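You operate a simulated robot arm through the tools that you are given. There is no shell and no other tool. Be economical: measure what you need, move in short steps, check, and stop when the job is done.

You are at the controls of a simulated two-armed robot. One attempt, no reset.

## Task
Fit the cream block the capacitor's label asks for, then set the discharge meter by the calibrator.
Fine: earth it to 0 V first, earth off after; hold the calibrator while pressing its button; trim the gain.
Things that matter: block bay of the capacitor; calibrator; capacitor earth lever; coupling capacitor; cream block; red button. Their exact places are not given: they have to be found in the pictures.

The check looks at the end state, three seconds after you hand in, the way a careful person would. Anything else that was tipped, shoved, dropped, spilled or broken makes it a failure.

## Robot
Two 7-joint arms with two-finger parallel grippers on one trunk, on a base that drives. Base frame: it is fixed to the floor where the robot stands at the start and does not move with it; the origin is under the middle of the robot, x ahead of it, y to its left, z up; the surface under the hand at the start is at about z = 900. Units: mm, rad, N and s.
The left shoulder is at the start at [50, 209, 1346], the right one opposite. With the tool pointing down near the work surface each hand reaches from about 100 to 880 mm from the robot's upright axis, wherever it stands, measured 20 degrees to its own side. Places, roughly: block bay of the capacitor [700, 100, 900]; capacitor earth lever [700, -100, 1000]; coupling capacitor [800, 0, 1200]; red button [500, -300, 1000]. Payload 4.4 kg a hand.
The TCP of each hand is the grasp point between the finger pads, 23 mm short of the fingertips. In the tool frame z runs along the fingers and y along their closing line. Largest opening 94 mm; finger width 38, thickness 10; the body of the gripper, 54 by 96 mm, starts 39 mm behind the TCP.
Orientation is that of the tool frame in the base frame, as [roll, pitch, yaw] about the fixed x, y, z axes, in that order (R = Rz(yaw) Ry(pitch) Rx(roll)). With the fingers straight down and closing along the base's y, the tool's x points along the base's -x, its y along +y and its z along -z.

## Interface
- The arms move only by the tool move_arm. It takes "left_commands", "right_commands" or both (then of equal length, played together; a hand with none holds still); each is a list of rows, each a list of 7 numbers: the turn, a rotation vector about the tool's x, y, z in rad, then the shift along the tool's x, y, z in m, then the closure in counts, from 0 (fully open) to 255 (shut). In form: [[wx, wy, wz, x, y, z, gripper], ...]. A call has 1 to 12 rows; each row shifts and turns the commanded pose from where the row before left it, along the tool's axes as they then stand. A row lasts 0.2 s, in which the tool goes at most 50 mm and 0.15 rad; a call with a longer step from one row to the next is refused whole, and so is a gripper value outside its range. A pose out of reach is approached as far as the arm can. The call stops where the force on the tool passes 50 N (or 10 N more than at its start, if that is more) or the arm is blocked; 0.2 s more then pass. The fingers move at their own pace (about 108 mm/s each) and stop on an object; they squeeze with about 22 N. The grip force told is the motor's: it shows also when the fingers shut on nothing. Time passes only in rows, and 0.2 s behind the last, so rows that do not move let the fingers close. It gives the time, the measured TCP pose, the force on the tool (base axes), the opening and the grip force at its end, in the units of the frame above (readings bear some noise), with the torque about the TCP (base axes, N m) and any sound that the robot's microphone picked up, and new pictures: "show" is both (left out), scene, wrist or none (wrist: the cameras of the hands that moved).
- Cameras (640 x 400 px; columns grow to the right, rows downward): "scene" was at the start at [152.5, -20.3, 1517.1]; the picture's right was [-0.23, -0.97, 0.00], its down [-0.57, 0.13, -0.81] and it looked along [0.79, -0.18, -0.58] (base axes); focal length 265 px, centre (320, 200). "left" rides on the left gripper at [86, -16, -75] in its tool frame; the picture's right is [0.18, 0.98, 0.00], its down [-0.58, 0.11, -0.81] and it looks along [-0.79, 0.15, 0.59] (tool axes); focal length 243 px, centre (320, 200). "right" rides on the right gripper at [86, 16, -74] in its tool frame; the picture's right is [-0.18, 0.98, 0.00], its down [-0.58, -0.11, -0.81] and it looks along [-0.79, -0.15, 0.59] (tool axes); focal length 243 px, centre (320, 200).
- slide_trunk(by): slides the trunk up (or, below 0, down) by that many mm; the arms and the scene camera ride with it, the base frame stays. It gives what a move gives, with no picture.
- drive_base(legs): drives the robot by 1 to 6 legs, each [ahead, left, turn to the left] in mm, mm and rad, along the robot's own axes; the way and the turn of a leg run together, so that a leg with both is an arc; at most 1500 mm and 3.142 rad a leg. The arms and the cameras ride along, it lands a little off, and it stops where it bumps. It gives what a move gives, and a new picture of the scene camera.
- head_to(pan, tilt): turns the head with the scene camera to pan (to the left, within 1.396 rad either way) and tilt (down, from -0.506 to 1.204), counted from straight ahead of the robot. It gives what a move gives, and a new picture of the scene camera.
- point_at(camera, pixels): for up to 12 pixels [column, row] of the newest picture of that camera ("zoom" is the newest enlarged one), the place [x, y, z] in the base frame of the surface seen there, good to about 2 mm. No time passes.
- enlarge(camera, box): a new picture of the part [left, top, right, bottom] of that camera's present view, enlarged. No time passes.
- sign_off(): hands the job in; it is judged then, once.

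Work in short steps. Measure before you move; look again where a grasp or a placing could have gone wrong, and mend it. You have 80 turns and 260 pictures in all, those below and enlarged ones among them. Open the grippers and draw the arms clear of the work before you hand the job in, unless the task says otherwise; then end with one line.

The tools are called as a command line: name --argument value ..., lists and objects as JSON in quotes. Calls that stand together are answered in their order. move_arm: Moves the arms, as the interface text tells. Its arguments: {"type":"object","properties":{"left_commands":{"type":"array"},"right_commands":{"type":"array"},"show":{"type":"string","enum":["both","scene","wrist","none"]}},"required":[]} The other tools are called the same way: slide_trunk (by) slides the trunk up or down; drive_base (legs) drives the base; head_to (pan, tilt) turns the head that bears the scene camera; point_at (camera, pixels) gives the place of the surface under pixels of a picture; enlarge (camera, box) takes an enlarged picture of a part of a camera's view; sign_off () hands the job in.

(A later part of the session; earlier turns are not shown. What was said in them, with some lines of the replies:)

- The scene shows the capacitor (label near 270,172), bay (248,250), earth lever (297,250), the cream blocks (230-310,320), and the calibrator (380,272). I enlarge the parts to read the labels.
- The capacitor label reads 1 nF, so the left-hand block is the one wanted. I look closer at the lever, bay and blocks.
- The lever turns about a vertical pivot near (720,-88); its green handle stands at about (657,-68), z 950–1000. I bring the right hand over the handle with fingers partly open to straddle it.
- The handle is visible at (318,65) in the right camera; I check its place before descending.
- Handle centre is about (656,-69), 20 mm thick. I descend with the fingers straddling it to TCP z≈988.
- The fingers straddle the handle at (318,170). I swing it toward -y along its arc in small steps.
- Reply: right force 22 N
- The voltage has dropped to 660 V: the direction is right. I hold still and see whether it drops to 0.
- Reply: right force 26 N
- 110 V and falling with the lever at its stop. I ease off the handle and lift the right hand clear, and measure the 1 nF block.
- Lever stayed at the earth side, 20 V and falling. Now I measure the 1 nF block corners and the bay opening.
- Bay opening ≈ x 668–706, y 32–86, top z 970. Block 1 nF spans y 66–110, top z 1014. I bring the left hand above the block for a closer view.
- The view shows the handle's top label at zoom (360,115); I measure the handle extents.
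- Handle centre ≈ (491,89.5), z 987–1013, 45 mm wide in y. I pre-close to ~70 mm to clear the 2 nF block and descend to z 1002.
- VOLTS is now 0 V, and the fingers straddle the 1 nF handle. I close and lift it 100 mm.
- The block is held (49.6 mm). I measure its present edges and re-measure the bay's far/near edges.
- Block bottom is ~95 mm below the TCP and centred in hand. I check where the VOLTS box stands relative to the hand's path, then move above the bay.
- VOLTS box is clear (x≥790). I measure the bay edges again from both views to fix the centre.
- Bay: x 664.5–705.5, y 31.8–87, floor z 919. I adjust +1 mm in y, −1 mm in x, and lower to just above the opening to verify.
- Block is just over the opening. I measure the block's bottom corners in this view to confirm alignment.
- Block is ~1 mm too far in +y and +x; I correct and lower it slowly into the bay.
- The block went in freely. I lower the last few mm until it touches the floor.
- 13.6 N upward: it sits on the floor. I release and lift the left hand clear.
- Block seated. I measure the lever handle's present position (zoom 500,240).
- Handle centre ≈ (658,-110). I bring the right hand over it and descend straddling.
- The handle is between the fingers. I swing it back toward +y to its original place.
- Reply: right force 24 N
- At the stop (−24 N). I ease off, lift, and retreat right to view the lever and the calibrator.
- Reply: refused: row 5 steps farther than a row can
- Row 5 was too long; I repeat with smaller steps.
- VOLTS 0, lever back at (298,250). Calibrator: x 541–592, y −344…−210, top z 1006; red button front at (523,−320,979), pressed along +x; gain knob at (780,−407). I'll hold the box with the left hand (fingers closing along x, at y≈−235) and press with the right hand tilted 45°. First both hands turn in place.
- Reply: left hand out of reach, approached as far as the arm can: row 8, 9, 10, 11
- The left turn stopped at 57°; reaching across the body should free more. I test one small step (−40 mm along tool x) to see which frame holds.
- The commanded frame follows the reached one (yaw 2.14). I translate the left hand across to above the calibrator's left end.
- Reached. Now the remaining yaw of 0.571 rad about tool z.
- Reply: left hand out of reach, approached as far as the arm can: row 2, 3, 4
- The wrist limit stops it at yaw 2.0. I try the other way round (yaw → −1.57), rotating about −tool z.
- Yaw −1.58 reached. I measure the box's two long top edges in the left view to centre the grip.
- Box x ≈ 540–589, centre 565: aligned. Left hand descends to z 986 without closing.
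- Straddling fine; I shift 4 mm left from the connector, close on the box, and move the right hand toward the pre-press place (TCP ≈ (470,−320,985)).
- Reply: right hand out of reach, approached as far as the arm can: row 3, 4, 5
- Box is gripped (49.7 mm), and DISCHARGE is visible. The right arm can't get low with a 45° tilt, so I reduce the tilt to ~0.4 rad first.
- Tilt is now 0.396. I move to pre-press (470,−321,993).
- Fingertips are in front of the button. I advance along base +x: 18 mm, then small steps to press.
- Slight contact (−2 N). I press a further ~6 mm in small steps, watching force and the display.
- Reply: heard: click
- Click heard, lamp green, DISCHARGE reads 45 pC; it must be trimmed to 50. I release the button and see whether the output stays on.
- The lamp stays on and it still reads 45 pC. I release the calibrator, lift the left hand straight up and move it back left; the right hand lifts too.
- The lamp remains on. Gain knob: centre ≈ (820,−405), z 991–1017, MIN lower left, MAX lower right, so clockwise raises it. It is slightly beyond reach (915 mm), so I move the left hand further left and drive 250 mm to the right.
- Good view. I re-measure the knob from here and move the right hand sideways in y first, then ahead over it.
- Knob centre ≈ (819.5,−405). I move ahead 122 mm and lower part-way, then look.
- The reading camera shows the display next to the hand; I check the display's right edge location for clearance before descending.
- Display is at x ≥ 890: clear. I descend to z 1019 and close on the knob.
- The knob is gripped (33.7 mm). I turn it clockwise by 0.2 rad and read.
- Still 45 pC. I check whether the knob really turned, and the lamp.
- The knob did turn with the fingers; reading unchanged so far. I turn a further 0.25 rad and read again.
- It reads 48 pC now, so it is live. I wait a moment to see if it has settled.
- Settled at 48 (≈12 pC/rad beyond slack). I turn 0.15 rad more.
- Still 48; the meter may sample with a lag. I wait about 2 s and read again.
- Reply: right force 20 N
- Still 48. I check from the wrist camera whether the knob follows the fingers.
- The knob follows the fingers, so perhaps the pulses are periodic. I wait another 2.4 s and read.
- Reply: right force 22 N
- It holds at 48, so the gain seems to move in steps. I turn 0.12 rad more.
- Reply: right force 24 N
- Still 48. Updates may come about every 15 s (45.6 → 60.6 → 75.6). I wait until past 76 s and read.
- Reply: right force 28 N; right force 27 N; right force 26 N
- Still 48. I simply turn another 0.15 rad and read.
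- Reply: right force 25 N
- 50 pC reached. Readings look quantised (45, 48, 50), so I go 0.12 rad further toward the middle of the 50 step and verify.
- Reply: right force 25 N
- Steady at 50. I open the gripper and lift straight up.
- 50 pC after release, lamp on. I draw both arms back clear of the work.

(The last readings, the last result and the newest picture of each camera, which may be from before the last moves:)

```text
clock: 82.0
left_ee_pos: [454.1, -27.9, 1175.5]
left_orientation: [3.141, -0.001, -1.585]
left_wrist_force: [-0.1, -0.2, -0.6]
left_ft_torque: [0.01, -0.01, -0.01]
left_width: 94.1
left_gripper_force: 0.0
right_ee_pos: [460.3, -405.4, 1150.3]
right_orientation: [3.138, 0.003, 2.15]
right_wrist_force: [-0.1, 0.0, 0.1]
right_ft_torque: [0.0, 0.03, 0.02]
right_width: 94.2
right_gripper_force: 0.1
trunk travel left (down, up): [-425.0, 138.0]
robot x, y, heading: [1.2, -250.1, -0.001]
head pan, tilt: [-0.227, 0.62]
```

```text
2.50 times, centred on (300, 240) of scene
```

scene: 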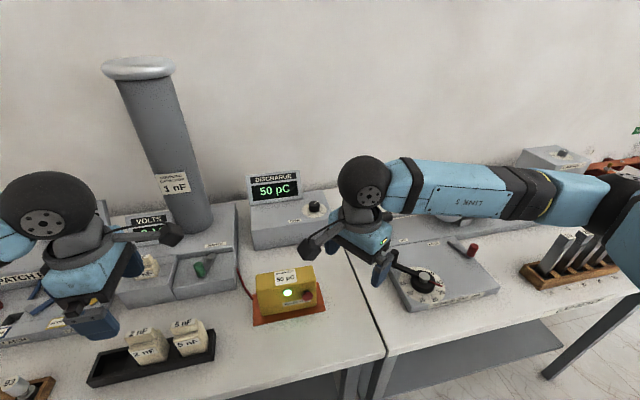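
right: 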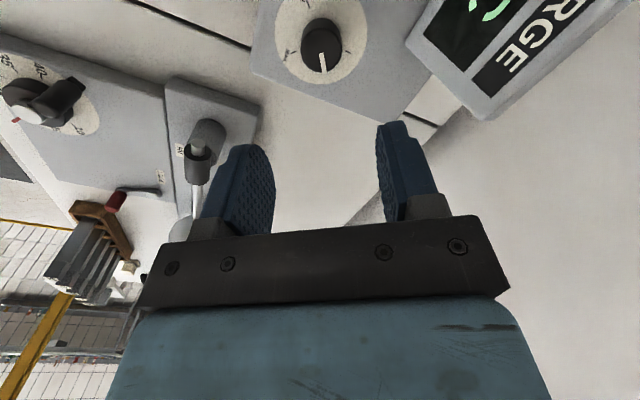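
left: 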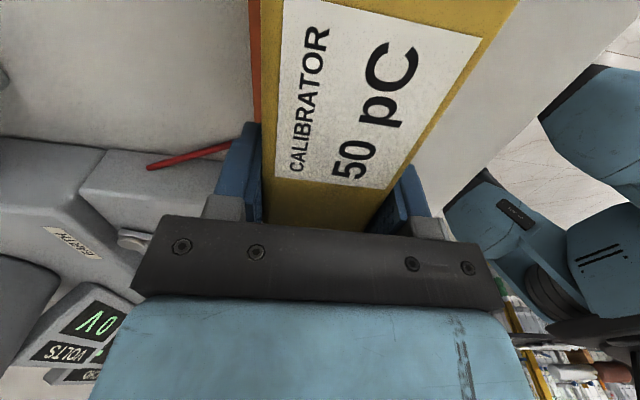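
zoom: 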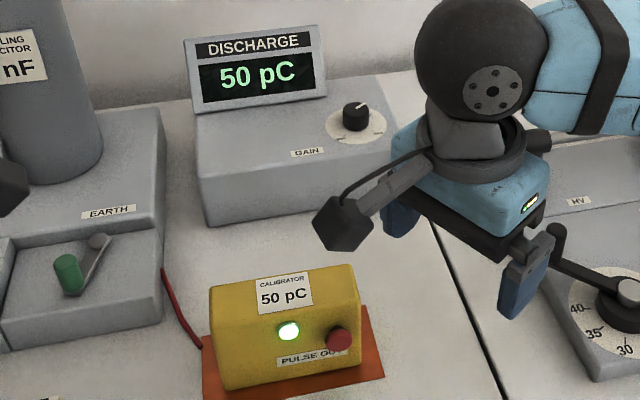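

The 1 nF block is seated, the earth lever is off, the calibrator is in place with its lamp lit, and the meter reads 50 pC. Both arms are clear, so I hand in.

sign_off

```text
The job is handed in.
```

The 1 nF block is in the capacitor's bay, fitted after earthing to 0 V with the earth lever swung back off afterwards. The discharge meter is trimmed to read 50 pC, matching the calibrator, and the job is handed in.
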